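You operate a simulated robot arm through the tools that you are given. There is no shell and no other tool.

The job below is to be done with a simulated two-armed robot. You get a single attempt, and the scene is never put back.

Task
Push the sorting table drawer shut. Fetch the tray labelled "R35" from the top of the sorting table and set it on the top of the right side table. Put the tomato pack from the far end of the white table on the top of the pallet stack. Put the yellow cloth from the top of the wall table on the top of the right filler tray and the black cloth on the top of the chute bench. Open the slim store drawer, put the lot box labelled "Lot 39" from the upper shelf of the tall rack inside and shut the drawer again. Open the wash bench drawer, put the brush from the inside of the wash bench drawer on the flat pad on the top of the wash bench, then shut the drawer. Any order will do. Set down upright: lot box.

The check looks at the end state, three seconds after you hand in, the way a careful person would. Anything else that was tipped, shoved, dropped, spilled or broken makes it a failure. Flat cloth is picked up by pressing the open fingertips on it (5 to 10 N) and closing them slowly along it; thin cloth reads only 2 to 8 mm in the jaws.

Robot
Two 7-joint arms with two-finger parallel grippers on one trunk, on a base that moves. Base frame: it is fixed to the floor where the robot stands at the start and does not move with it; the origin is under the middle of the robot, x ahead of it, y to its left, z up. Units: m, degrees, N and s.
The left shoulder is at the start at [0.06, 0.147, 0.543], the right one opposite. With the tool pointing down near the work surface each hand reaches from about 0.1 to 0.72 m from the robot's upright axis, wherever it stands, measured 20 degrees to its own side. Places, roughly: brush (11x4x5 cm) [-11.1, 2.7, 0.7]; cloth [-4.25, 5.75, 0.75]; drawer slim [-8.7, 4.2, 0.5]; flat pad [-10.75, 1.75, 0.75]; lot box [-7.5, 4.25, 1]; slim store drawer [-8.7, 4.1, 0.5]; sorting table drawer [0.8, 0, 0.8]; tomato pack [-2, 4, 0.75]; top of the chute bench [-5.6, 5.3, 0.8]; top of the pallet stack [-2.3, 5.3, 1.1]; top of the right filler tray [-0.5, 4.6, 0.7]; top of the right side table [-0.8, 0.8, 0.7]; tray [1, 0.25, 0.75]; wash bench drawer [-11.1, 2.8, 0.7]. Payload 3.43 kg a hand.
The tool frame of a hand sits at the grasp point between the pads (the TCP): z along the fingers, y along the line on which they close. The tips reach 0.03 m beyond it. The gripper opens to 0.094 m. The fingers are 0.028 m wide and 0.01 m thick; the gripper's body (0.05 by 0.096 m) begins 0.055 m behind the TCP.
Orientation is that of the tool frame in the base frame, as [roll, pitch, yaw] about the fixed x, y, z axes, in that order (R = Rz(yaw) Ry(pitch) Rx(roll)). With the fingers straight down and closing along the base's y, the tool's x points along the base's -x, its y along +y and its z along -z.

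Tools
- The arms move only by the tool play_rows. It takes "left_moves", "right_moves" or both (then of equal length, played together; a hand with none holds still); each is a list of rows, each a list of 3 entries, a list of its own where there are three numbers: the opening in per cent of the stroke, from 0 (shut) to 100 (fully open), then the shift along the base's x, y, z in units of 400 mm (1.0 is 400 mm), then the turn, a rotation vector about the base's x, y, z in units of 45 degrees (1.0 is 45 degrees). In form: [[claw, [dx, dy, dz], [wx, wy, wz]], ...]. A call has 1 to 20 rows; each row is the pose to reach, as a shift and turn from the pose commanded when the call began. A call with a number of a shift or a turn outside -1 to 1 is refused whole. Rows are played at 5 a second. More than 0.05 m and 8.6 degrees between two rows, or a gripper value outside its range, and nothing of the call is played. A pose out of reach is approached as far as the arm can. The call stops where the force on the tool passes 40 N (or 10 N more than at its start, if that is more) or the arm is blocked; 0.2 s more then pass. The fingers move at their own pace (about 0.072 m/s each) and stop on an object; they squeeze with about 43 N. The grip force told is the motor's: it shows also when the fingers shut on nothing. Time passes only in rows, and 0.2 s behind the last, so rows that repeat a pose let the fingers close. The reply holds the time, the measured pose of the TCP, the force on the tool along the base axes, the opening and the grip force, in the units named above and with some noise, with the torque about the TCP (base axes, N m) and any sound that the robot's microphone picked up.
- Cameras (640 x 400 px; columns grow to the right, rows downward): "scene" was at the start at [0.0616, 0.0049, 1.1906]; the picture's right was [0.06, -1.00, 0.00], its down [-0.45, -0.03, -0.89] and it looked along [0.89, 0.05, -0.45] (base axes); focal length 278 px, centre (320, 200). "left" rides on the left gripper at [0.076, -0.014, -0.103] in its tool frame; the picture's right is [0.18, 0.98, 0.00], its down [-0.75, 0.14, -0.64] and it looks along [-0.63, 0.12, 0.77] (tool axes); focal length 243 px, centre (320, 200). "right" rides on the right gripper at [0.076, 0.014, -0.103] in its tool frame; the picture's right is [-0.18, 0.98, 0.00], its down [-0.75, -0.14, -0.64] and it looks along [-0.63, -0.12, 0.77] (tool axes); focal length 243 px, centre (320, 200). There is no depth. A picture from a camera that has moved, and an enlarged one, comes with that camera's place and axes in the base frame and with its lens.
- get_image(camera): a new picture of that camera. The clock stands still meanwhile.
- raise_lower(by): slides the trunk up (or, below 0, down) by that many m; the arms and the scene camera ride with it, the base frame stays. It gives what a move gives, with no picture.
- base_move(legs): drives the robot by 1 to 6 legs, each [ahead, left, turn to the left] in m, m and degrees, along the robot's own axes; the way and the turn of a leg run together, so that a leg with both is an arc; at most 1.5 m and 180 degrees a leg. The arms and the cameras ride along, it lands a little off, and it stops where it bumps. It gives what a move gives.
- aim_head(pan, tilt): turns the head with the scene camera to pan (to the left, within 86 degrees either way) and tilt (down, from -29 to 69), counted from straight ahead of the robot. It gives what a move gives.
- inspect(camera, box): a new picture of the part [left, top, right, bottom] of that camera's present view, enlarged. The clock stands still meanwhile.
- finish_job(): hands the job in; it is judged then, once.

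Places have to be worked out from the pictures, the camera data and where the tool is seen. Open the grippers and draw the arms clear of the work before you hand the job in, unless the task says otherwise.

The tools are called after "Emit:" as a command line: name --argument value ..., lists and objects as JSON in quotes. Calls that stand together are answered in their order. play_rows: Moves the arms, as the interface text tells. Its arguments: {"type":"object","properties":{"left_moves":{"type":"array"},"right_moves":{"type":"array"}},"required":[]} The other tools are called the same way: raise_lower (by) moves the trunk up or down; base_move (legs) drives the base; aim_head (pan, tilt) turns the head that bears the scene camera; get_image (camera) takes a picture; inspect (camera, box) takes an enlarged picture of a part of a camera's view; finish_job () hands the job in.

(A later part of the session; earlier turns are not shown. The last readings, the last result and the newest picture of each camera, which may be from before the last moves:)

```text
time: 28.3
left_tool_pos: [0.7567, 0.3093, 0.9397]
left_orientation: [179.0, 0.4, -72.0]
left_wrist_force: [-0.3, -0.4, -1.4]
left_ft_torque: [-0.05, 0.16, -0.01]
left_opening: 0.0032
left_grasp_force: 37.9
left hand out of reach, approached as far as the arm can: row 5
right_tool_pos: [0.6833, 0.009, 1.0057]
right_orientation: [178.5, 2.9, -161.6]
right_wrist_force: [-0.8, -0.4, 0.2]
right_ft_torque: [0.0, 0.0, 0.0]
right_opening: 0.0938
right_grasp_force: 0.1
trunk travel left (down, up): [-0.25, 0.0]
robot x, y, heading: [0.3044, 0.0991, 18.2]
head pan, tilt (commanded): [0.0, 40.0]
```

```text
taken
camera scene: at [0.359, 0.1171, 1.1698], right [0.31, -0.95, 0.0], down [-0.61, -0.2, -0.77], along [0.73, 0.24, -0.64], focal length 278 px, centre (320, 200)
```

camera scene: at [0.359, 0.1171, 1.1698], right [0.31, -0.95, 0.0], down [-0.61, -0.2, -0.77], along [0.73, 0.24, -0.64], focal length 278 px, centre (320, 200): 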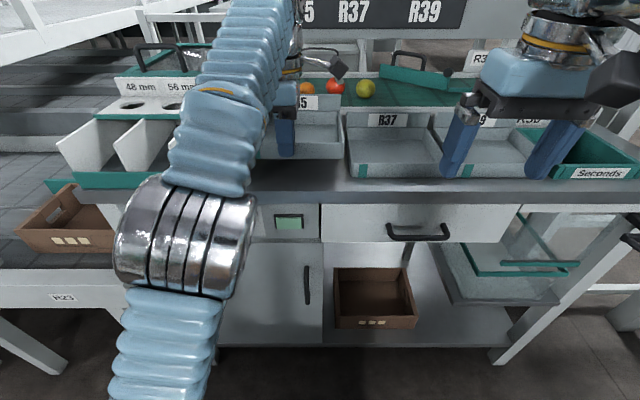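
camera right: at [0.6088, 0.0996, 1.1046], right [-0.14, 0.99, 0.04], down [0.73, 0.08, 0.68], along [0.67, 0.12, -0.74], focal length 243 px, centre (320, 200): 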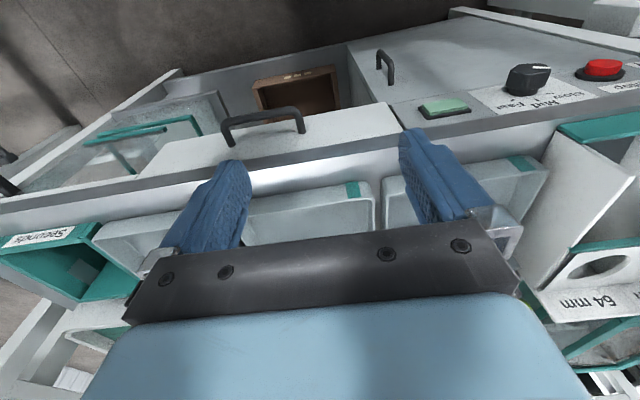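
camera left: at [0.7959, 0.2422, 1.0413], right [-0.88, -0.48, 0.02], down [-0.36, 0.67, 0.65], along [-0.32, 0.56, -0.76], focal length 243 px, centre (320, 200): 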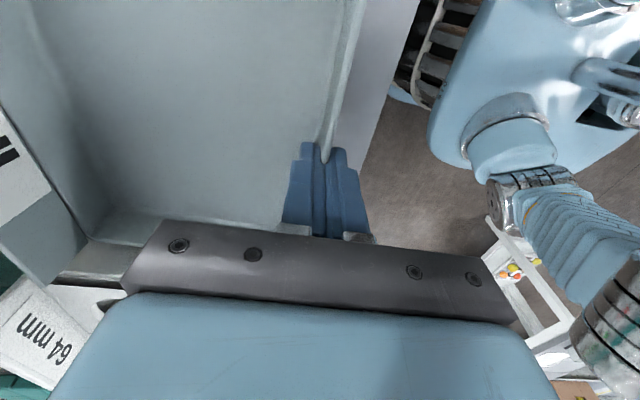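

The tray is up with its label plate attached. I draw it straight back toward the robot by arm, keeping clear of the gauge on its left, then raise it.

Emit:
play_rows --left_moves '[[0, [-0.04, -0.013, 0.02], [0, 0, 0]], [0, [-0.1, -0.032, 0.03], [0, 0, 0]], [0, [-0.16, -0.052, 0.03], [0, 0, 0]], [0, [-0.22, -0.071, 0.03], [0, 0, 0]], [0, [-0.28, -0.091, 0.03], [0, 0, 0]], [0, [-0.34, -0.11, 0.03], [0, 0, 0]], [0, [-0.4, -0.13, 0.05], [0, 0, 0]], [0, [-0.42, -0.137, 0.1], [0, 0, 0]], [0, [-0.42, -0.137, 0.15], [0, 0, 0]], [0, [-0.42, -0.137, 0.18], [0, 0, 0]]]'

Emit:
get_image --camera "left"

Emit:
get_image --camera "scene"

```text
time: 30.5
left_tool_pos: [0.5862, 0.2557, 1.0]
left_orientation: [-180.0, 0.0, -71.8]
left_wrist_force: [-0.9, 0.0, -1.6]
left_ft_torque: [-0.03, 0.14, 0.0]
left_opening: 0.0032
left_grasp_force: 38.1
left hand out of reach, approached as far as the arm can: row 9, 10
right_tool_pos: [0.6838, 0.008, 1.0046]
right_orientation: [178.6, 3.0, -161.6]
right_wrist_force: [-0.1, -0.2, -0.1]
right_ft_torque: [0.03, 0.01, -0.02]
right_opening: 0.094
right_grasp_force: 0.1
trunk travel left (down, up): [-0.25, 0.0]
robot x, y, heading: [0.3087, 0.1004, 18.2]
head pan, tilt (commanded): [0.0, 40.0]
```

```text
taken
camera left: at [0.6235, 0.1874, 1.1022], right [-0.88, -0.48, 0.0], down [-0.37, 0.67, 0.64], along [-0.31, 0.56, -0.77], focal length 243 px, centre (320, 200)
```

left: 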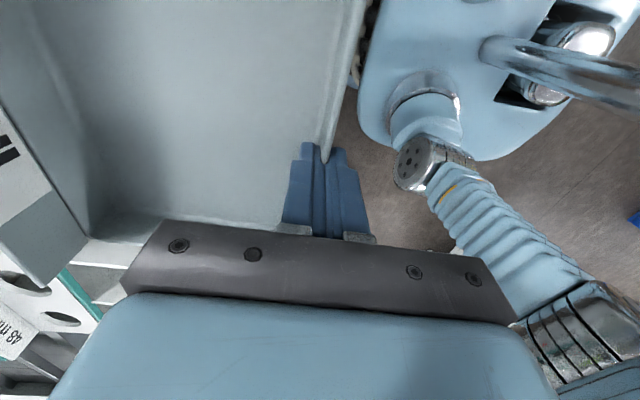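

```text
taken
camera scene: at [0.3589, 0.1169, 1.1698], right [0.31, -0.95, 0.0], down [-0.61, -0.2, -0.77], along [0.73, 0.24, -0.64], focal length 278 px, centre (320, 200)
```

scene: 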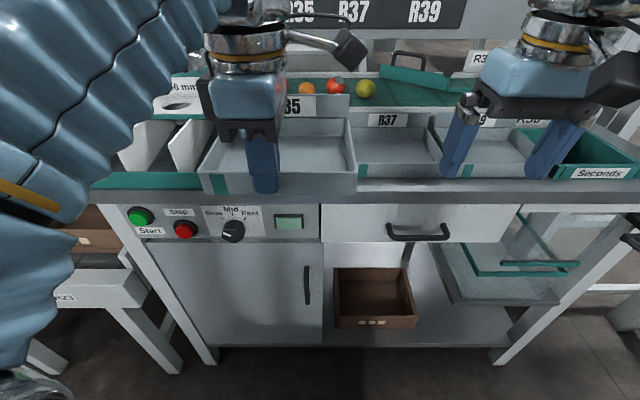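

The tray is held level at z 1.0. I back away from the table to about the starting spot and then look both ways before turning.

Emit:
base_move --legs '[[-0.32, 0, 0]]'

Emit:
aim_head --pan 86 --tilt 40

Emit:
get_image --camera "scene"

Emit:
aim_head --pan -86 --tilt 40

Emit:
get_image --camera "scene"

```text
time: 32.6
left_tool_pos: [0.2826, 0.1565, 0.9996]
left_orientation: [180.0, 0.2, -71.7]
left_wrist_force: [-0.7, 0.6, -1.7]
left_ft_torque: [0.0, 0.13, 0.02]
left_opening: 0.0033
left_grasp_force: 37.2
right_tool_pos: [0.3816, -0.0897, 1.0059]
right_orientation: [178.5, 3.0, -161.5]
right_wrist_force: [0.0, -0.1, 1.6]
right_ft_torque: [-0.01, 0.0, 0.01]
right_opening: 0.0938
right_grasp_force: 0.0
trunk travel left (down, up): [-0.25, 0.0]
robot x, y, heading: [0.0041, 0.005, 18.4]
head pan, tilt (commanded): [0.0, 40.0]
```

```text
time: 34.2
left_tool_pos: [0.2819, 0.1552, 1.0004]
left_orientation: [-180.0, 0.2, -71.7]
left_wrist_force: [0.3, 0.4, -1.9]
left_ft_torque: [-0.03, 0.14, 0.0]
left_opening: 0.0031
left_grasp_force: 38.4
right_tool_pos: [0.3803, -0.0908, 1.0042]
right_orientation: [178.4, 2.9, -161.5]
right_wrist_force: [0.8, -0.1, -0.5]
right_ft_torque: [0.0, 0.01, -0.01]
right_opening: 0.0939
right_grasp_force: 0.1
trunk travel left (down, up): [-0.25, 0.0]
robot x, y, heading: [0.0059, 0.0022, 18.4]
head pan, tilt (commanded): [85.9, 40.0]
```

```text
taken
camera scene: at [-0.0456, 0.0738, 1.1698], right [0.97, 0.24, 0.0], down [0.16, -0.62, -0.77], along [-0.19, 0.74, -0.64], focal length 278 px, centre (320, 200)
```

scene: 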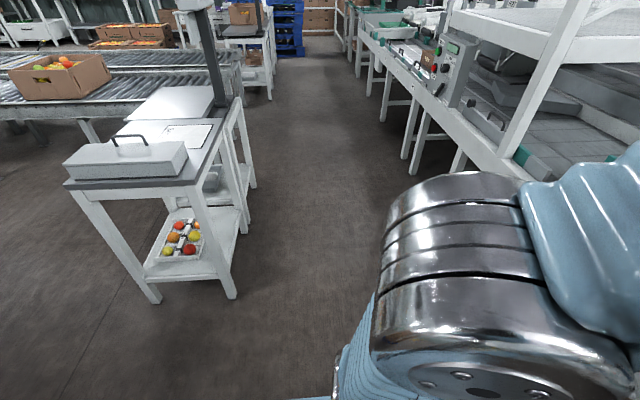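

```text
time: 36.8
left_tool_pos: [0.2824, 0.1558, 1.0003]
left_orientation: [180.0, 0.0, -71.7]
left_wrist_force: [-0.8, 0.5, -1.8]
left_ft_torque: [-0.02, 0.13, 0.0]
left_opening: 0.0033
left_grasp_force: 37.9
right_tool_pos: [0.3804, -0.0899, 1.0055]
right_orientation: [178.5, 3.1, -161.5]
right_wrist_force: [-0.1, 0.5, -0.1]
right_ft_torque: [0.01, -0.02, 0.02]
right_opening: 0.0943
right_grasp_force: 0.1
trunk travel left (down, up): [-0.25, 0.0]
robot x, y, heading: [0.0035, 0.0032, 18.0]
head pan, tilt (commanded): [-85.9, 40.0]
```

```text
taken
camera scene: at [0.0072, -0.0873, 1.1698], right [-0.93, -0.38, 0.0], down [-0.24, 0.59, -0.77], along [0.29, -0.71, -0.64], focal length 278 px, centre (320, 200)
```

scene: 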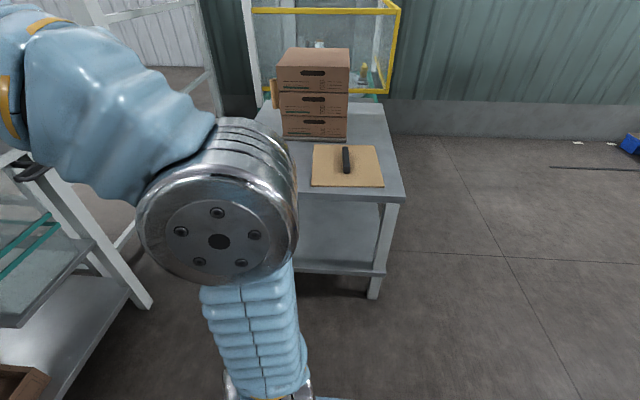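

The way is clear: arms are compact and the side table lies to the left. I turn 180° left here, then strafe along the aisle so that I end up facing the right side table's free area.

Emit:
base_move --legs '[[0, 0, 90], [0, 0, 90], [-0.12, -0.3, 0], [0, -0.6, 0]]'

Emit:
aim_head --pan 0 --tilt 40

Emit:
get_image --camera "scene"

Emit:
get_image --camera "left"

```text
time: 49.6
left_tool_pos: [-0.4343, 0.7488, 0.9997]
left_orientation: [-180.0, 0.1, 107.3]
left_wrist_force: [-0.6, -0.1, -2.1]
left_ft_torque: [0.06, -0.13, 0.01]
left_opening: 0.0036
left_grasp_force: 37.8
right_tool_pos: [-0.5287, 0.9947, 1.0055]
right_orientation: [178.5, 2.9, 17.6]
right_wrist_force: [-0.4, 0.4, 0.2]
right_ft_torque: [0.02, 0.0, 0.0]
right_opening: 0.0941
right_grasp_force: 0.0
trunk travel left (down, up): [-0.25, 0.0]
robot x, y, heading: [-0.1527, 0.9016, -162.9]
head pan, tilt (commanded): [-85.9, 40.0]
```

```text
time: 51.2
left_tool_pos: [-0.433, 0.7487, 0.9992]
left_orientation: [180.0, 0.1, 107.3]
left_wrist_force: [-0.2, 0.5, -2.0]
left_ft_torque: [0.03, -0.16, 0.02]
left_opening: 0.0034
left_grasp_force: 37.8
right_tool_pos: [-0.5297, 0.9954, 1.0058]
right_orientation: [178.5, 3.0, 17.7]
right_wrist_force: [0.2, 0.7, 0.2]
right_ft_torque: [0.01, -0.01, -0.02]
right_opening: 0.0939
right_grasp_force: 0.1
trunk travel left (down, up): [-0.25, 0.0]
robot x, y, heading: [-0.1545, 0.8976, -162.9]
head pan, tilt (commanded): [0.0, 40.0]
```

```text
taken
camera scene: at [-0.2054, 0.882, 1.1698], right [-0.3, 0.95, 0.0], down [0.61, 0.19, -0.77], along [-0.73, -0.23, -0.64], focal length 278 px, centre (320, 200)
```

scene: 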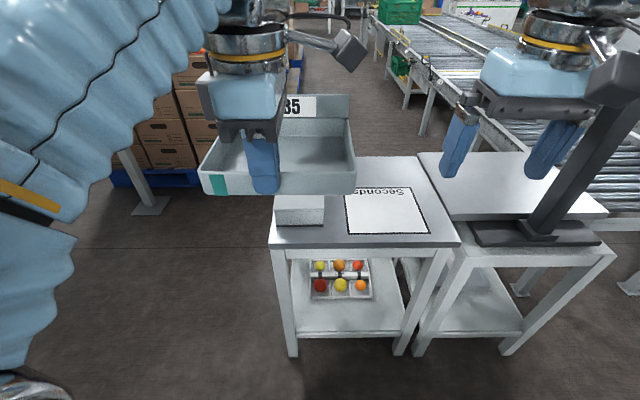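

```text
taken
camera left: at [-0.469, 0.818, 1.102], right [0.88, 0.47, 0.0], down [0.36, -0.68, 0.64], along [0.3, -0.57, -0.77], focal length 243 px, centre (320, 200)
```

left: 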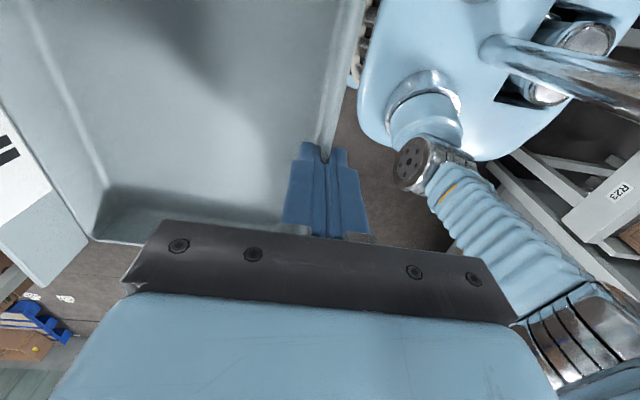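

The marked rectangle on the table is about tray-sized. I want the tray's centre near (-0.82, 0.85). I strafe 0.12 m right so the left arm can reach it comfortably, keeping the right hand clear of the scale post.

Emit:
base_move --legs '[[0, -0.12, 0]]'

Emit:
get_image --camera "scene"

```text
time: 52.4
left_tool_pos: [-0.4699, 0.8632, 1.0]
left_orientation: [180.0, 0.1, 107.1]
left_wrist_force: [-0.4, -0.5, -1.7]
left_ft_torque: [0.02, -0.16, 0.02]
left_opening: 0.0036
left_grasp_force: 37.4
right_tool_pos: [-0.5638, 1.1104, 1.0058]
right_orientation: [178.5, 3.0, 17.6]
right_wrist_force: [0.8, -0.7, 0.9]
right_ft_torque: [0.02, 0.0, 0.03]
right_opening: 0.0941
right_grasp_force: 0.0
trunk travel left (down, up): [-0.25, 0.0]
robot x, y, heading: [-0.1872, 1.0152, -163.1]
head pan, tilt (commanded): [0.0, 40.0]
```

```text
taken
camera scene: at [-0.2412, 0.997, 1.1698], right [-0.3, 0.95, 0.0], down [0.61, 0.19, -0.77], along [-0.73, -0.23, -0.64], focal length 278 px, centre (320, 200)
```

scene: 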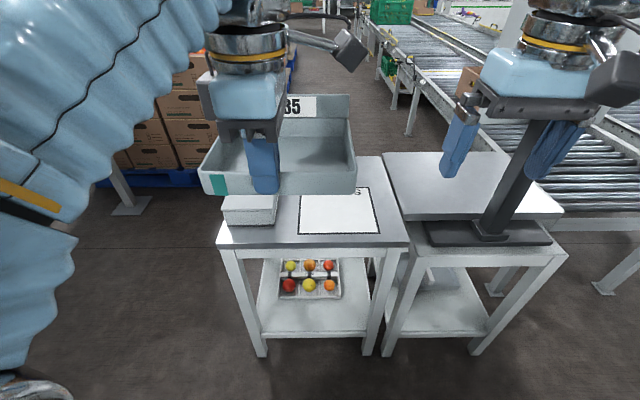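

I shift the tray sideways clear of the case, then extend over the table's free area while coming down to TCP z ≈ 0.86.

Emit:
play_rows --left_moves '[[0, [-0.019, 0.061, 0], [0, 0, 0]], [0, [-0.037, 0.123, 0], [0, 0, 0]], [0, [-0.056, 0.184, 0], [0, 0, 0]], [0, [-0.135, 0.16, -0.044], [0, 0, 0]], [0, [-0.214, 0.136, -0.088], [0, 0, 0]], [0, [-0.293, 0.112, -0.131], [0, 0, 0]], [0, [-0.372, 0.088, -0.175], [0, 0, 0]], [0, [-0.451, 0.064, -0.219], [0, 0, 0]], [0, [-0.53, 0.04, -0.263], [0, 0, 0]], [0, [-0.609, 0.016, -0.306], [0, 0, 0]], [0, [-0.688, -0.008, -0.35], [0, 0, 0]], [0, [-0.688, -0.008, -0.35], [0, 0, 0]]]'

Emit:
get_image --camera "scene"

Emit:
get_image --camera "left"

Emit:
get_image --camera "right"

```text
time: 55.0
left_tool_pos: [-0.7287, 0.8624, 0.8501]
left_orientation: [180.0, 0.2, 107.2]
left_wrist_force: [0.5, 0.7, -2.7]
left_ft_torque: [0.03, -0.13, -0.01]
left_opening: 0.0032
left_grasp_force: 37.8
left hand out of reach, approached as far as the arm can: row 11, 12
right_tool_pos: [-0.5653, 1.1096, 1.0046]
right_orientation: [178.6, 3.0, 17.5]
right_wrist_force: [-0.3, 0.3, 0.1]
right_ft_torque: [0.01, 0.02, 0.0]
right_opening: 0.094
right_grasp_force: 0.0
trunk travel left (down, up): [-0.25, 0.0]
robot x, y, heading: [-0.1862, 1.0127, -163.0]
head pan, tilt (commanded): [0.0, 40.0]
```

```text
taken
camera scene: at [-0.2415, 0.9971, 1.1698], right [-0.3, 0.95, 0.0], down [0.61, 0.19, -0.77], along [-0.73, -0.23, -0.64], focal length 278 px, centre (320, 200)
```

scene: 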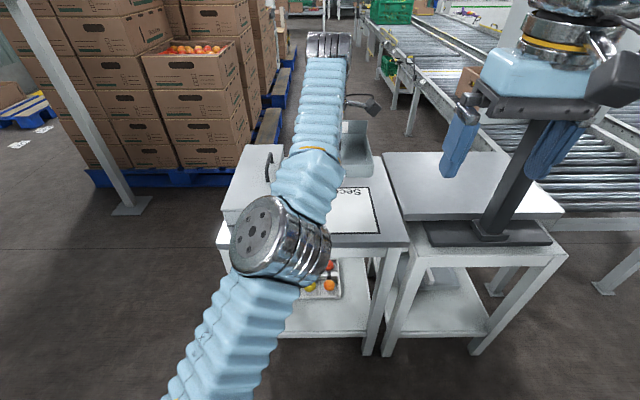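

```text
taken
camera left: at [-0.7633, 0.932, 0.9527], right [0.88, 0.47, 0.0], down [0.36, -0.68, 0.64], along [0.3, -0.57, -0.77], focal length 243 px, centre (320, 200)
```

left: 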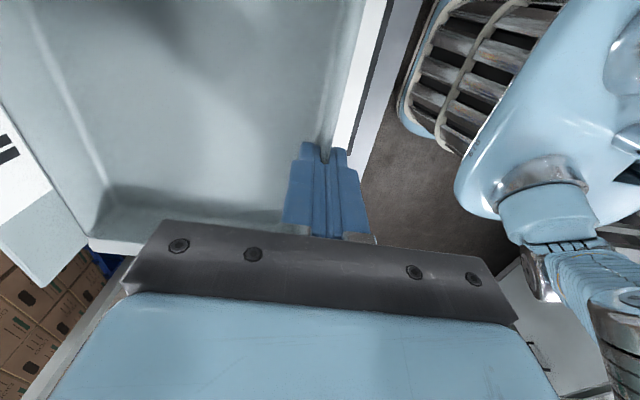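

```text
taken
camera right: at [-0.4842, 1.1234, 1.1044], right [0.12, -0.99, 0.04], down [-0.73, -0.07, 0.68], along [-0.67, -0.11, -0.74], focal length 243 px, centre (320, 200)
```

right: 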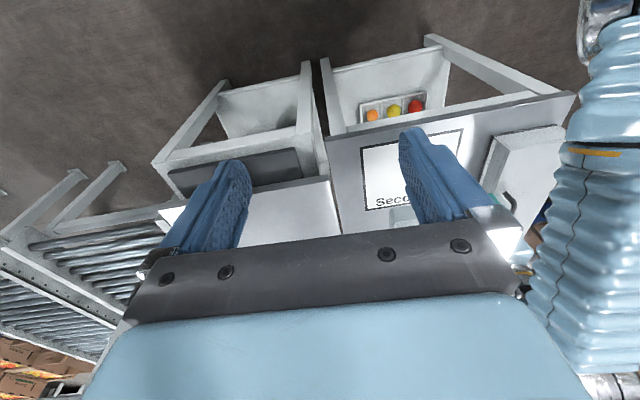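

The tray's centre is now at about (-0.805, 0.85), over the free area. I lower it, first to 1–2 cm above the expected surface.

Emit:
play_rows --left_moves '[[0, [0, 0, -0.05], [0, 0, 0]], [0, [0, 0, -0.1], [0, 0, 0]], [0, [0, 0, -0.15], [0, 0, 0]], [0, [0, 0, -0.2], [0, 0, 0]], [0, [0, 0, -0.225], [0, 0, 0]], [0, [0, 0, -0.225], [0, 0, 0]]]'

Emit:
get_image --camera "right"

Emit:
get_image --camera "left"

```text
time: 56.4
left_tool_pos: [-0.7282, 0.8622, 0.7606]
left_orientation: [180.0, 0.1, 107.3]
left_wrist_force: [0.2, -0.1, -2.8]
left_ft_torque: [0.02, -0.11, -0.01]
left_opening: 0.0035
left_grasp_force: 38.1
right_tool_pos: [-0.5646, 1.1108, 1.0052]
right_orientation: [178.6, 2.9, 17.7]
right_wrist_force: [-0.3, 0.0, -0.3]
right_ft_torque: [-0.02, 0.0, 0.02]
right_opening: 0.094
right_grasp_force: 0.1
trunk travel left (down, up): [-0.25, 0.0]
robot x, y, heading: [-0.1861, 1.0145, -162.5]
head pan, tilt (commanded): [0.0, 40.0]
```

```text
taken
camera right: at [-0.4841, 1.1235, 1.1044], right [0.12, -0.99, 0.04], down [-0.73, -0.07, 0.68], along [-0.67, -0.11, -0.74], focal length 243 px, centre (320, 200)
```

right: 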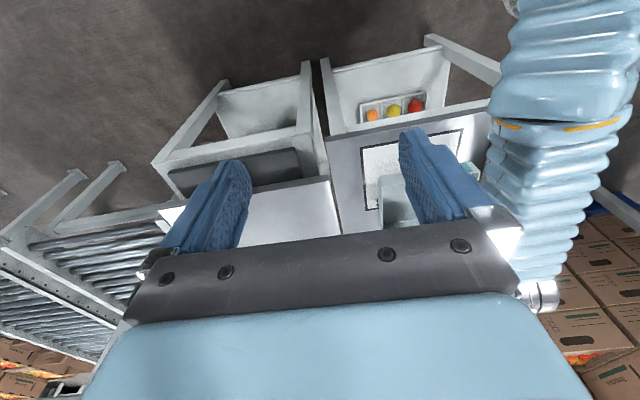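

```text
taken
camera left: at [-0.7632, 0.932, 0.8623], right [0.88, 0.47, 0.0], down [0.36, -0.68, 0.64], along [0.3, -0.57, -0.77], focal length 243 px, centre (320, 200)
```

left: 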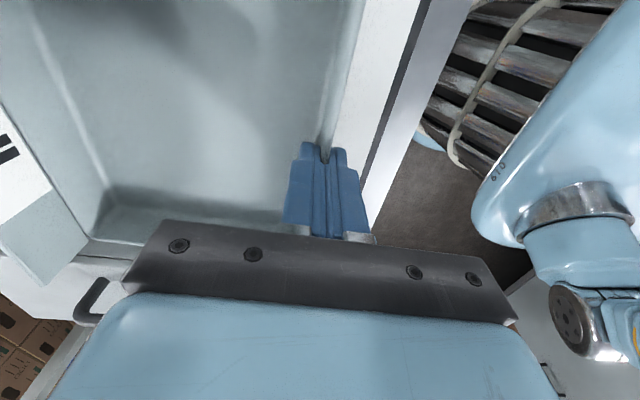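

Still about 2 cm above the surface, with the wrist reading just the tray's weight. I creep down in 4 mm steps, watching for contact.

Emit:
play_rows --left_moves '[[0, [0, 0, -0.01], [0, 0, 0]], [0, [0, 0, -0.02], [0, 0, 0]], [0, [0, 0, -0.03], [0, 0, 0]], [0, [0, 0, -0.035], [0, 0, 0]], [0, [0, 0, -0.035], [0, 0, 0]]]'

Emit:
get_image --camera "left"

```text
time: 57.6
left_tool_pos: [-0.7276, 0.8632, 0.7461]
left_orientation: [179.9, 0.0, 107.2]
left_wrist_force: [-0.1, 0.5, -2.0]
left_ft_torque: [0.02, -0.13, 0.0]
left_opening: 0.0034
left_grasp_force: 37.5
right_tool_pos: [-0.5642, 1.1102, 1.0052]
right_orientation: [178.5, 3.0, 17.6]
right_wrist_force: [0.4, 0.6, -0.4]
right_ft_torque: [-0.02, -0.02, -0.01]
right_opening: 0.0939
right_grasp_force: 0.0
trunk travel left (down, up): [-0.25, 0.0]
robot x, y, heading: [-0.1867, 1.0142, -163.1]
head pan, tilt (commanded): [0.0, 40.0]
```

```text
taken
camera left: at [-0.7629, 0.9323, 0.8486], right [0.88, 0.47, 0.0], down [0.36, -0.68, 0.64], along [0.3, -0.57, -0.77], focal length 243 px, centre (320, 200)
```

left: 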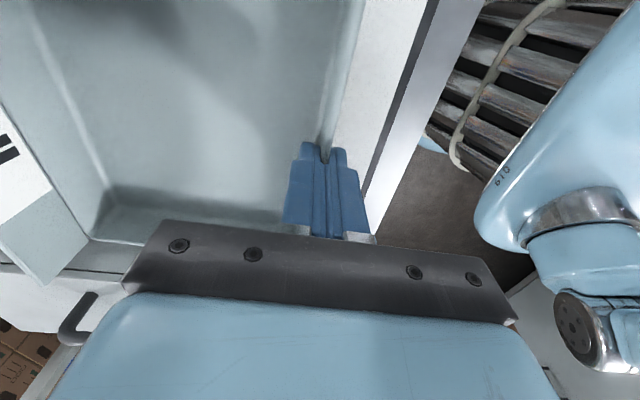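

Emit:
play_rows --left_moves '[[0, [0, 0, -0.007], [0, 0, 0]], [0, [0, 0, -0.014], [0, 0, 0]], [0, [0, 0, -0.02], [0, 0, 0]], [0, [0, 0, -0.02], [0, 0, 0]]]'

```text
time: 58.6
left_tool_pos: [-0.7274, 0.862, 0.7393]
left_orientation: [180.0, 0.1, 107.3]
left_wrist_force: [0.9, 0.0, -1.6]
left_ft_torque: [0.01, -0.14, -0.01]
left_opening: 0.0031
left_grasp_force: 37.9
right_tool_pos: [-0.5644, 1.1108, 1.0052]
right_orientation: [178.6, 3.0, 17.6]
right_wrist_force: [-0.4, -0.1, 0.2]
right_ft_torque: [-0.02, -0.03, 0.0]
right_opening: 0.0941
right_grasp_force: 0.0
trunk travel left (down, up): [-0.25, 0.0]
robot x, y, heading: [-0.1869, 1.0153, -163.0]
head pan, tilt (commanded): [0.0, 40.0]
```

No contact yet (torque still shows the tray hanging). I continue creeping down.

Emit:
play_rows --left_moves '[[0, [0, 0, -0.007], [0, 0, 0]], [0, [0, 0, -0.014], [0, 0, 0]], [0, [0, 0, -0.02], [0, 0, 0]], [0, [0, 0, -0.02], [0, 0, 0]]]'

Emit:
get_image --camera "left"

Emit:
inspect --camera "scene" --box '[220, 90, 420, 260]'

```text
time: 59.6
left_tool_pos: [-0.7276, 0.8636, 0.731]
left_orientation: [180.0, 0.1, 107.2]
left_wrist_force: [0.6, 0.0, -1.1]
left_ft_torque: [0.02, -0.15, -0.01]
left_opening: 0.0033
left_grasp_force: 38.2
right_tool_pos: [-0.5643, 1.1099, 1.0051]
right_orientation: [178.6, 3.0, 17.5]
right_wrist_force: [0.5, 0.9, 0.1]
right_ft_torque: [0.01, -0.01, -0.02]
right_opening: 0.094
right_grasp_force: 0.1
trunk travel left (down, up): [-0.25, 0.0]
robot x, y, heading: [-0.1888, 1.0098, -162.8]
head pan, tilt (commanded): [0.0, 40.0]
```

```text
taken
camera left: at [-0.7626, 0.9322, 0.8328], right [0.88, 0.47, 0.0], down [0.36, -0.68, 0.64], along [0.3, -0.57, -0.77], focal length 243 px, centre (320, 200)
```

left: 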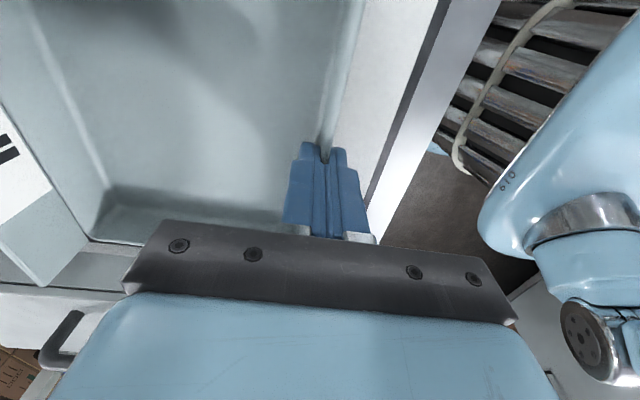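

```text
2.35 times, centred on (320, 175) of scene
camera zoom: at [-0.2414, 0.9972, 1.1698], right [-0.3, 0.95, 0.0], down [0.61, 0.19, -0.77], along [-0.73, -0.23, -0.64], focal length 654 px, centre (320, 259)
```

zoom: 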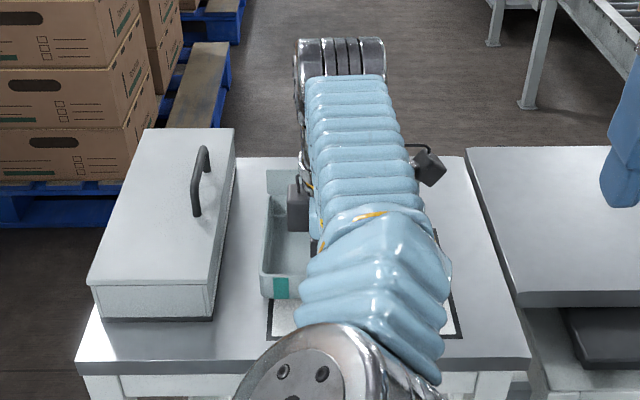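

Emit:
play_rows --left_moves '[[0, [0, 0, -0.005], [0, 0, 0]], [0, [0, 0, -0.01], [0, 0, 0]], [0, [0, 0, -0.015], [0, 0, 0]], [0, [0, 0, -0.015], [0, 0, 0]]]'

```text
time: 60.6
left_tool_pos: [-0.728, 0.8625, 0.7241]
left_orientation: [180.0, 0.1, 107.2]
left_wrist_force: [-0.9, 0.3, -1.3]
left_ft_torque: [0.01, -0.12, 0.0]
left_opening: 0.0032
left_grasp_force: 37.8
right_tool_pos: [-0.5637, 1.1109, 1.0055]
right_orientation: [178.5, 3.1, 17.6]
right_wrist_force: [0.1, 0.1, -0.2]
right_ft_torque: [-0.01, 0.04, 0.01]
right_opening: 0.0939
right_grasp_force: 0.1
trunk travel left (down, up): [-0.25, 0.0]
robot x, y, heading: [-0.1904, 1.0178, -162.8]
head pan, tilt (commanded): [0.0, 40.0]
```

Still hanging free; the table must be a bit lower than 0.70. I continue in small steps.

Emit:
play_rows --left_moves '[[0, [0, 0, -0.007], [0, 0, 0]], [0, [0, 0, -0.014], [0, 0, 0]], [0, [0, 0, -0.02], [0, 0, 0]], [0, [0, 0, -0.02], [0, 0, 0]]]'

Emit:
inspect --camera "scene" --box '[280, 130, 380, 250]'

```text
time: 61.6
left_tool_pos: [-0.7272, 0.8621, 0.7191]
left_orientation: [-179.6, 0.1, 107.2]
left_wrist_force: [-6.9, -0.6, 29.9]
left_ft_torque: [-0.02, 0.13, 0.05]
left_opening: 0.0039
left_grasp_force: 38.0
right_tool_pos: [-0.5637, 1.1118, 1.0064]
right_orientation: [178.5, 3.1, 17.5]
right_wrist_force: [0.0, -0.1, 0.0]
right_ft_torque: [0.0, -0.01, 0.03]
right_opening: 0.094
right_grasp_force: 0.0
trunk travel left (down, up): [-0.25, 0.0]
robot x, y, heading: [-0.1889, 1.012, -162.6]
head pan, tilt (commanded): [0.0, 40.0]
```

```text
3.33 times, centred on (330, 190) of scene
camera zoom: at [-0.24, 0.9976, 1.1703], right [-0.3, 0.95, 0.0], down [0.61, 0.19, -0.77], along [-0.73, -0.23, -0.64], focal length 926 px, centre (287, 233)
```

zoom: 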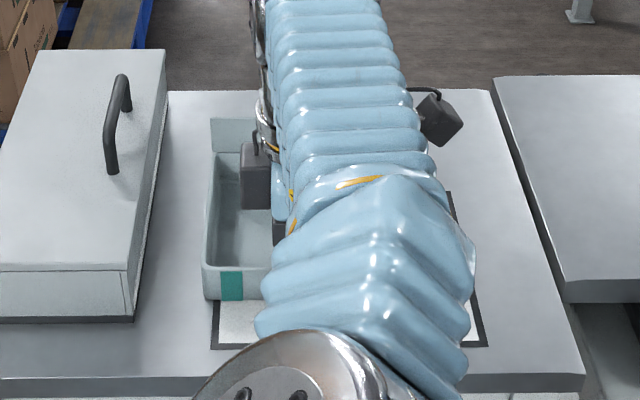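

Contact at TCP z 0.719 (30 N), so the table surface is near 0.68. I relieve the pressure by 2.5 mm, open, and lift straight out.

Emit:
play_rows --left_moves '[[0, [0, 0, 0.007], [0, 0, 0]], [0, [0, 0, 0.007], [0, 0, 0]], [15, [0, 0, 0.007], [0, 0, 0]], [35, [0, 0, 0.007], [0, 0, 0]], [50, [0, 0, 0.007], [0, 0, 0]], [50, [0, 0, 0.007], [0, 0, 0]], [50, [0, 0, 0.05], [0, 0, 0]], [50, [0, 0, 0.1], [0, 0, 0]], [50, [0, 0, 0.15], [0, 0, 0]], [50, [0, 0, 0.2], [0, 0, 0]], [50, [0, 0, 0.25], [0, 0, 0]], [50, [0, 0, 0.3], [0, 0, 0]]]'

Emit:
get_image --camera "left"

Emit:
get_image --camera "scene"

```text
time: 64.2
left_tool_pos: [-0.728, 0.8618, 0.8356]
left_orientation: [-180.0, 0.0, 107.4]
left_wrist_force: [-0.4, 0.2, 0.4]
left_ft_torque: [0.0, -0.01, 0.01]
left_opening: 0.0471
left_grasp_force: 0.1
right_tool_pos: [-0.5641, 1.1105, 1.0042]
right_orientation: [178.6, 3.1, 17.6]
right_wrist_force: [0.1, -0.7, -1.0]
right_ft_torque: [-0.01, 0.01, -0.02]
right_opening: 0.094
right_grasp_force: 0.2
trunk travel left (down, up): [-0.25, 0.0]
robot x, y, heading: [-0.1858, 1.0094, -162.7]
head pan, tilt (commanded): [0.0, 40.0]
```

```text
taken
camera left: at [-0.7629, 0.9316, 0.9386], right [0.88, 0.47, 0.0], down [0.36, -0.68, 0.64], along [0.3, -0.57, -0.77], focal length 243 px, centre (320, 200)
```

left: 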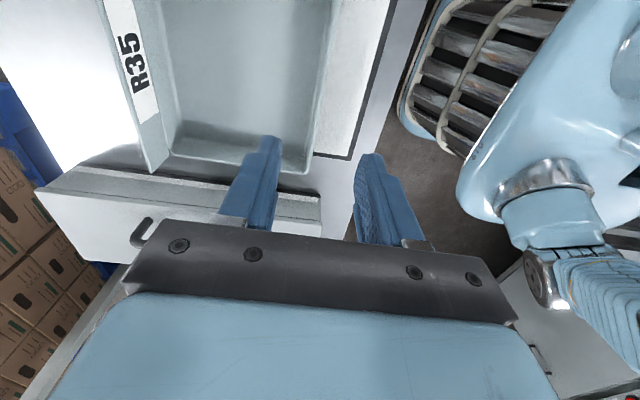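

```text
taken
camera scene: at [-0.2413, 0.9972, 1.1698], right [-0.3, 0.95, 0.0], down [0.61, 0.19, -0.77], along [-0.73, -0.23, -0.64], focal length 278 px, centre (320, 200)
```

scene: 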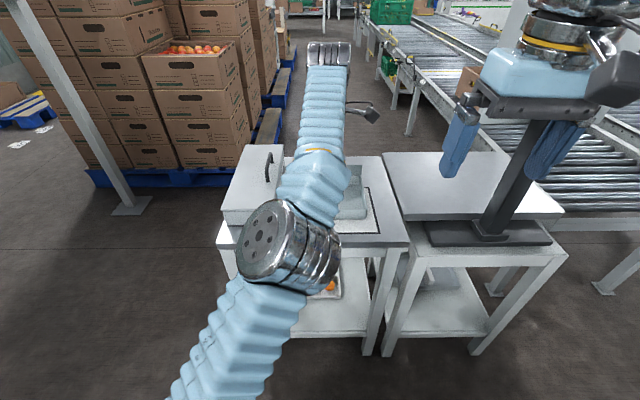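

The R35 tray sits on the table. I retract the left hand up and back, starting to turn the wrist back to neutral.

Emit:
play_rows --left_moves '[[50, [0.02, 0.006, 0.1], [0, 0, 0]], [50, [0.08, 0.024, 0.18], [0, 0, 0]], [50, [0.15, 0.045, 0.25], [0, 0, -0.1]], [60, [0.24, 0.073, 0.3], [0, 0, -0.25]], [70, [0.33, 0.1, 0.33], [0, 0, -0.4]], [80, [0.42, 0.128, 0.35], [0, 0, -0.55]], [90, [0.51, 0.155, 0.36], [0, 0, -0.7]], [100, [0.6, 0.182, 0.36], [0, 0, -0.85]], [100, [0.65, 0.197, 0.36], [0, 0, -1.0]]]'

Emit:
play_rows --left_moves '[[100, [0.0, 0.0, 0], [0, 0, -0.17]], [100, [0.015, -0.05, 0], [0, 0, -0.34]], [100, [0.03, -0.1, 0], [0, 0, -0.51]], [100, [0.045, -0.15, 0], [0, 0, -0.68]], [100, [0.06, -0.2, 0], [0, 0, -0.85]], [100, [0.075, -0.25, 0], [0, 0, -1.0]]]'

Emit:
get_image --camera "scene"

```text
time: 66.2
left_tool_pos: [-0.4671, 0.941, 0.9804]
left_orientation: [-180.0, 0.1, 62.2]
left_wrist_force: [-0.8, -0.4, -0.2]
left_ft_torque: [0.01, 0.0, 0.02]
left_opening: 0.0941
left_grasp_force: 0.1
left hand out of reach, approached as far as the arm can: row 1, 2, 3, 4
right_tool_pos: [-0.564, 1.1113, 1.0055]
right_orientation: [178.6, 2.9, 17.6]
right_wrist_force: [1.1, 0.8, 0.2]
right_ft_torque: [0.02, 0.0, 0.02]
right_opening: 0.094
right_grasp_force: 0.1
trunk travel left (down, up): [-0.25, 0.0]
robot x, y, heading: [-0.1901, 1.0158, -163.0]
head pan, tilt (commanded): [0.0, 40.0]
```

```text
time: 67.6
left_tool_pos: [-0.4366, 0.8414, 0.9803]
left_orientation: [-179.9, 0.2, 17.1]
left_wrist_force: [-0.2, 0.2, 0.4]
left_ft_torque: [0.0, -0.01, -0.01]
left_opening: 0.0942
left_grasp_force: 0.1
right_tool_pos: [-0.5649, 1.1113, 1.0049]
right_orientation: [178.6, 3.0, 17.5]
right_wrist_force: [0.1, -0.2, 0.6]
right_ft_torque: [-0.02, -0.03, 0.0]
right_opening: 0.0944
right_grasp_force: 0.1
trunk travel left (down, up): [-0.25, 0.0]
robot x, y, heading: [-0.1892, 1.0168, -162.7]
head pan, tilt (commanded): [0.0, 40.0]
```

```text
taken
camera scene: at [-0.2412, 0.9973, 1.1698], right [-0.3, 0.95, 0.0], down [0.61, 0.19, -0.77], along [-0.73, -0.23, -0.64], focal length 278 px, centre (320, 200)
```

scene: 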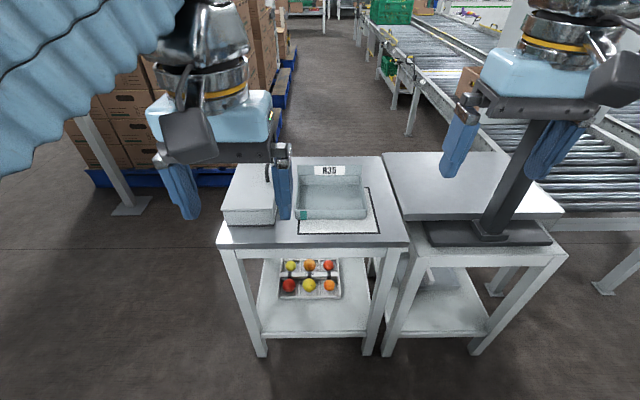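

The tray stands well on the right side table. Next I turn right to face down the aisle and look toward the white table, the pallet stack and the filler trays.

Emit:
base_move --legs '[[-0.05, 0, 0], [0, 0, -90]]'

Emit:
aim_head --pan 0 --tilt 15

Emit:
get_image --camera "scene"

```text
time: 72.3
left_tool_pos: [-0.3158, 1.2759, 0.9794]
left_orientation: [180.0, 0.1, -72.2]
left_wrist_force: [0.5, 0.2, 1.0]
left_ft_torque: [0.03, -0.01, 0.0]
left_opening: 0.094
left_grasp_force: 0.1
right_tool_pos: [-0.0464, 1.4051, 1.0056]
right_orientation: [178.4, 3.0, -71.9]
right_wrist_force: [-0.1, 0.0, -0.9]
right_ft_torque: [0.01, 0.0, 0.0]
right_opening: 0.0939
right_grasp_force: 0.1
trunk travel left (down, up): [-0.25, 0.0]
robot x, y, heading: [-0.1404, 1.0269, 107.7]
head pan, tilt (commanded): [0.0, 40.0]
```

```text
time: 73.2
left_tool_pos: [-0.3162, 1.2749, 0.9802]
left_orientation: [180.0, 0.0, -72.2]
left_wrist_force: [0.5, -0.1, 0.1]
left_ft_torque: [0.01, -0.01, -0.02]
left_opening: 0.0939
left_grasp_force: 0.0
right_tool_pos: [-0.0476, 1.4049, 1.0045]
right_orientation: [178.5, 2.9, -72.0]
right_wrist_force: [0.2, -0.3, 0.2]
right_ft_torque: [-0.01, -0.01, 0.0]
right_opening: 0.0938
right_grasp_force: 0.1
trunk travel left (down, up): [-0.25, 0.0]
robot x, y, heading: [-0.1407, 1.0286, 107.9]
head pan, tilt (commanded): [0.0, 15.0]
```

```text
taken
camera scene: at [-0.1602, 1.0887, 1.2093], right [0.95, 0.31, 0.0], down [0.08, -0.25, -0.97], along [-0.3, 0.92, -0.26], focal length 278 px, centre (320, 200)
```

scene: 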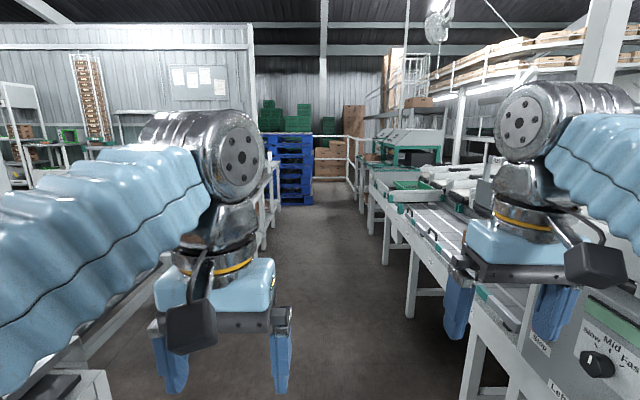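

The aisle ahead is clear, with roughly 0.4 m each side. I drive 1.4 m down it and look again.

Emit:
base_move --legs '[[1.4, 0.02, 0]]'

Emit:
get_image --camera "scene"

Emit:
aim_head --pan 35 --tilt 20

Emit:
get_image --camera "scene"

```text
time: 80.2
left_tool_pos: [-0.7678, 2.5982, 0.9803]
left_orientation: [-180.0, 0.1, -71.8]
left_wrist_force: [-0.6, 0.6, 0.1]
left_ft_torque: [0.01, 0.01, 0.0]
left_opening: 0.0941
left_grasp_force: 0.0
right_tool_pos: [-0.5008, 2.7306, 1.0047]
right_orientation: [178.5, 3.0, -71.6]
right_wrist_force: [-0.8, -0.7, -0.9]
right_ft_torque: [-0.03, 0.04, 0.03]
right_opening: 0.0942
right_grasp_force: 0.1
trunk travel left (down, up): [-0.25, 0.0]
robot x, y, heading: [-0.5899, 2.3541, 108.2]
head pan, tilt (commanded): [0.0, 15.0]
```

```text
taken
camera scene: at [-0.6113, 2.4122, 1.2094], right [0.95, 0.31, 0.0], down [0.08, -0.25, -0.97], along [-0.3, 0.92, -0.26], focal length 278 px, centre (320, 200)
```

scene: 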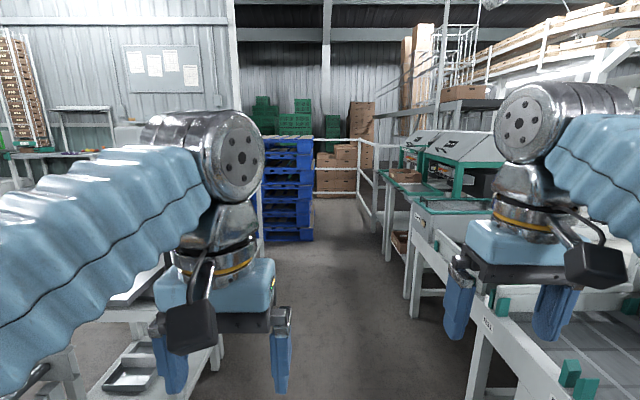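

```text
time: 81.2
left_tool_pos: [-0.7679, 2.5978, 0.9808]
left_orientation: [180.0, 0.1, -71.9]
left_wrist_force: [-0.2, 0.2, 0.1]
left_ft_torque: [0.01, -0.01, 0.0]
left_opening: 0.0939
left_grasp_force: 0.1
right_tool_pos: [-0.5001, 2.7294, 1.0051]
right_orientation: [178.6, 2.9, -71.6]
right_wrist_force: [0.0, 0.1, 0.0]
right_ft_torque: [0.02, 0.01, 0.03]
right_opening: 0.0939
right_grasp_force: 0.0
trunk travel left (down, up): [-0.25, 0.0]
robot x, y, heading: [-0.5933, 2.3533, 108.0]
head pan, tilt (commanded): [35.0, 20.0]
```

```text
taken
camera scene: at [-0.6567, 2.3794, 1.2012], right [0.6, 0.8, 0.0], down [0.27, -0.21, -0.94], along [-0.75, 0.56, -0.34], focal length 278 px, centre (320, 200)
```

scene: 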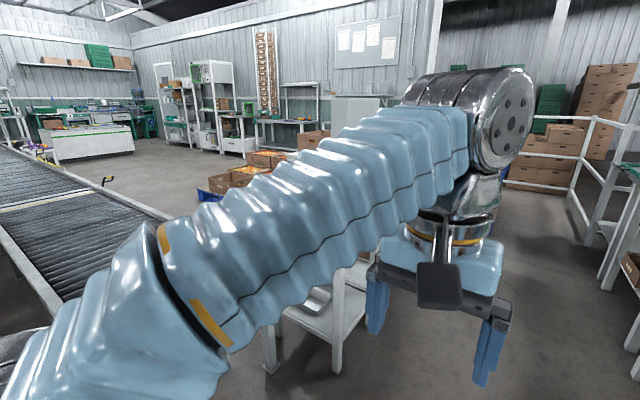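

The left arm hides the white table. I drive on 1.3 m and turn 75° left to look at it between the arms.

Emit:
base_move --legs '[[1.3, 0, 0], [0, 0, 75]]'

Emit:
aim_head --pan 0 --tilt 25

Emit:
get_image --camera "scene"

```text
time: 90.9
left_tool_pos: [-1.2749, 3.4743, 0.9797]
left_orientation: [180.0, 0.1, 2.9]
left_wrist_force: [0.4, 0.5, -0.3]
left_ft_torque: [-0.02, 0.0, -0.01]
left_opening: 0.0939
left_grasp_force: 0.1
right_tool_pos: [-1.3326, 3.7667, 1.005]
right_orientation: [178.5, 2.9, 3.3]
right_wrist_force: [-0.3, -0.1, 0.4]
right_ft_torque: [0.02, 0.01, -0.01]
right_opening: 0.094
right_grasp_force: 0.1
trunk travel left (down, up): [-0.25, 0.0]
robot x, y, heading: [-0.9914, 3.5785, -177.0]
head pan, tilt (commanded): [35.0, 20.0]
```

```text
time: 91.9
left_tool_pos: [-1.2749, 3.4744, 0.9795]
left_orientation: [180.0, 0.1, 3.0]
left_wrist_force: [0.2, 0.5, -0.3]
left_ft_torque: [-0.03, -0.02, -0.01]
left_opening: 0.0939
left_grasp_force: 0.1
right_tool_pos: [-1.3316, 3.7668, 1.0054]
right_orientation: [178.5, 3.0, 3.2]
right_wrist_force: [-0.7, -0.7, 0.3]
right_ft_torque: [-0.01, -0.01, 0.01]
right_opening: 0.094
right_grasp_force: 0.1
trunk travel left (down, up): [-0.25, 0.0]
robot x, y, heading: [-0.9943, 3.5854, -177.0]
head pan, tilt (commanded): [0.0, 25.0]
```

```text
taken
camera scene: at [-1.0542, 3.576, 1.1931], right [-0.05, 1.0, 0.0], down [0.42, 0.02, -0.91], along [-0.91, -0.05, -0.42], focal length 278 px, centre (320, 200)
```

scene: 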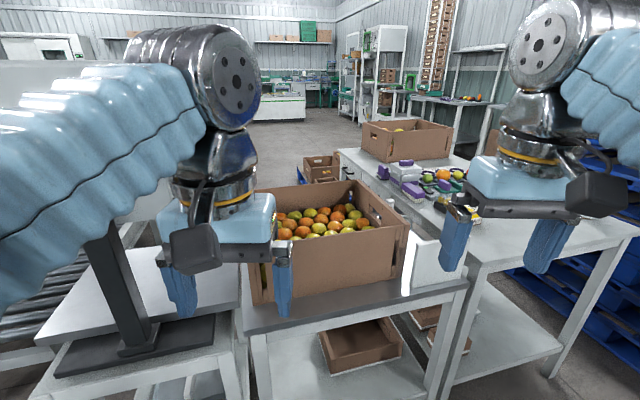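

The white table with the packs is to my right. I square up to it and strafe 0.6 m right.

Emit:
base_move --legs '[[0, 0, 15], [0, -0.6, 0]]'

Emit:
get_image --camera "scene"

Emit:
get_image --camera "right"

Emit:
get_image --camera "left"

```text
time: 96.2
left_tool_pos: [-1.421, 3.9784, 0.9795]
left_orientation: [179.9, 0.1, 17.4]
left_wrist_force: [0.4, 0.0, 0.9]
left_ft_torque: [0.0, 0.02, -0.02]
left_opening: 0.0941
left_grasp_force: 0.1
right_tool_pos: [-1.5478, 4.2474, 1.0058]
right_orientation: [178.4, 3.0, 17.7]
right_wrist_force: [0.5, -0.3, 0.2]
right_ft_torque: [-0.02, 0.0, 0.01]
right_opening: 0.0939
right_grasp_force: 0.0
trunk travel left (down, up): [-0.25, 0.0]
robot x, y, heading: [-1.1754, 4.1506, -162.7]
head pan, tilt (commanded): [0.0, 25.0]
```

```text
taken
camera scene: at [-1.2324, 4.1324, 1.1931], right [-0.3, 0.95, 0.0], down [0.4, 0.13, -0.91], along [-0.86, -0.27, -0.42], focal length 278 px, centre (320, 200)
```

scene: 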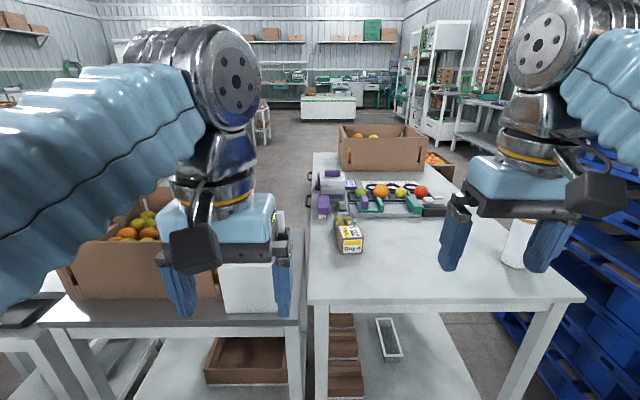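

```text
taken
camera right: at [-1.4687, 4.2602, 1.1045], right [0.12, -0.99, 0.04], down [-0.73, -0.07, 0.68], along [-0.67, -0.11, -0.74], focal length 243 px, centre (320, 200)
```

right: 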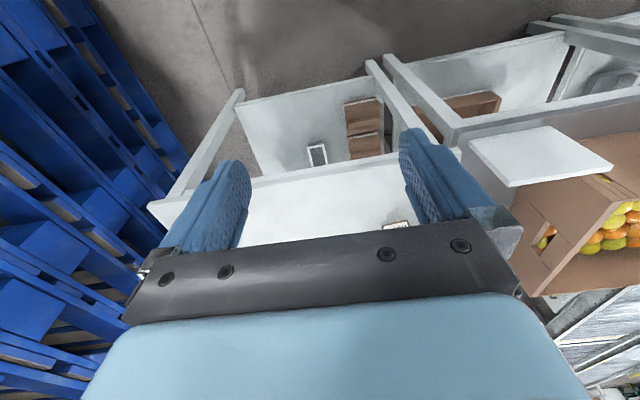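

```text
taken
camera left: at [-1.3513, 4.0156, 1.0825], right [0.47, -0.88, 0.0], down [-0.68, -0.36, 0.64], along [-0.57, -0.3, -0.77], focal length 243 px, centre (320, 200)
```

left: 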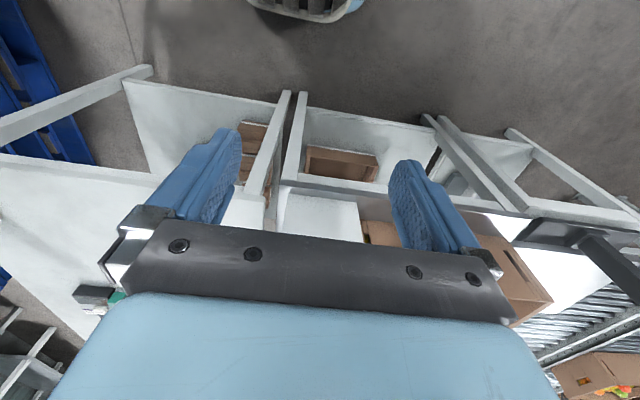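

I enlarge the white table top to identify the tomato pack.

Emit:
inspect --camera "scene" --box '[295, 130, 475, 270]'

Emit:
inspect --camera "scene" --box '[400, 180, 600, 320]'

```text
2.86 times, centred on (385, 200) of scene
camera zoom: at [-1.2324, 4.1324, 1.1931], right [-0.3, 0.95, 0.0], down [0.4, 0.13, -0.91], along [-0.86, -0.27, -0.42], focal length 794 px, centre (134, 200)
```

zoom: 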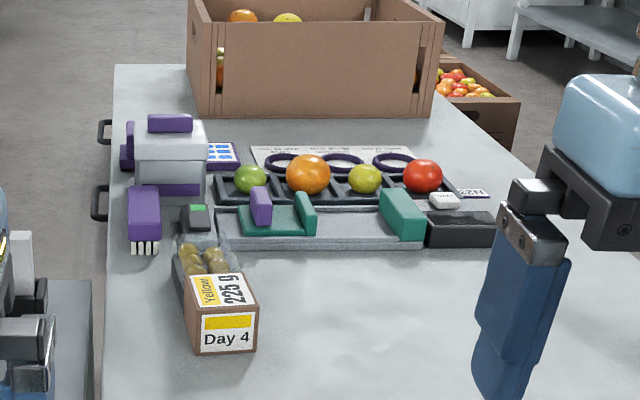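

```text
2.86 times, centred on (500, 250) of scene
camera zoom: at [-1.2324, 4.1324, 1.1931], right [-0.3, 0.95, 0.0], down [0.4, 0.13, -0.91], along [-0.86, -0.27, -0.42], focal length 794 px, centre (-194, 57)
```

zoom: 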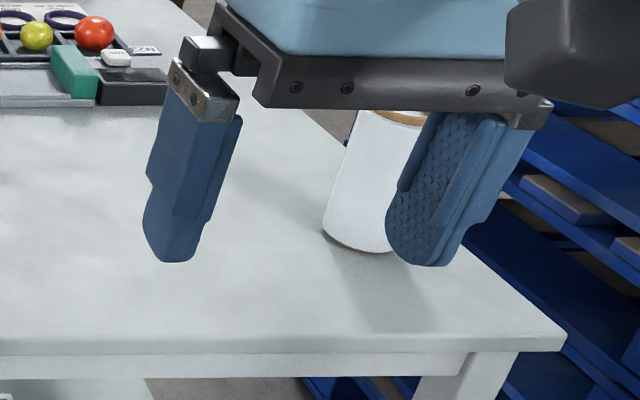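

The pack ("Yellow 225 g, Day 4") is near (-1.88, 4.01). Before moving closer I check how near the left hand is to the box on the neighbouring table.

Emit:
inspect --camera "scene" --box '[40, 180, 320, 355]'

Emit:
inspect --camera "left" --box '[100, 60, 560, 340]'

```text
2.29 times, centred on (180, 268) of scene
camera zoom: at [-1.2324, 4.1324, 1.1931], right [-0.3, 0.95, 0.0], down [0.4, 0.13, -0.91], along [-0.86, -0.27, -0.42], focal length 635 px, centre (640, 46)
```

zoom: 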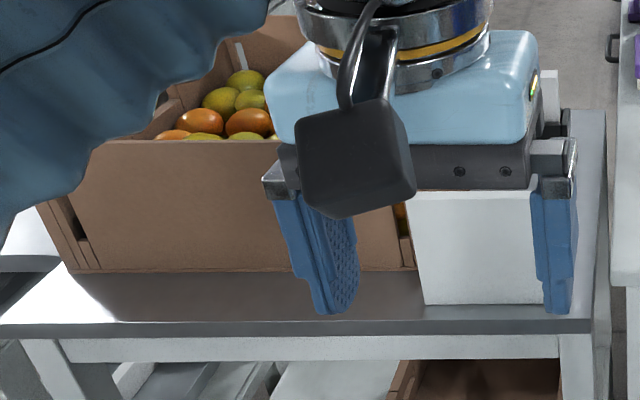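

```text
1.39 times, centred on (330, 200) of left
camera zoom: at [-1.3513, 4.0156, 1.0825], right [0.47, -0.88, 0.0], down [-0.68, -0.36, 0.64], along [-0.57, -0.3, -0.77], focal length 338 px, centre (306, 200)
```

zoom: 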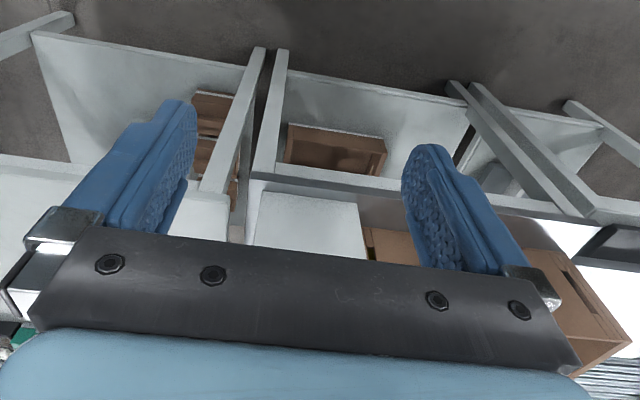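

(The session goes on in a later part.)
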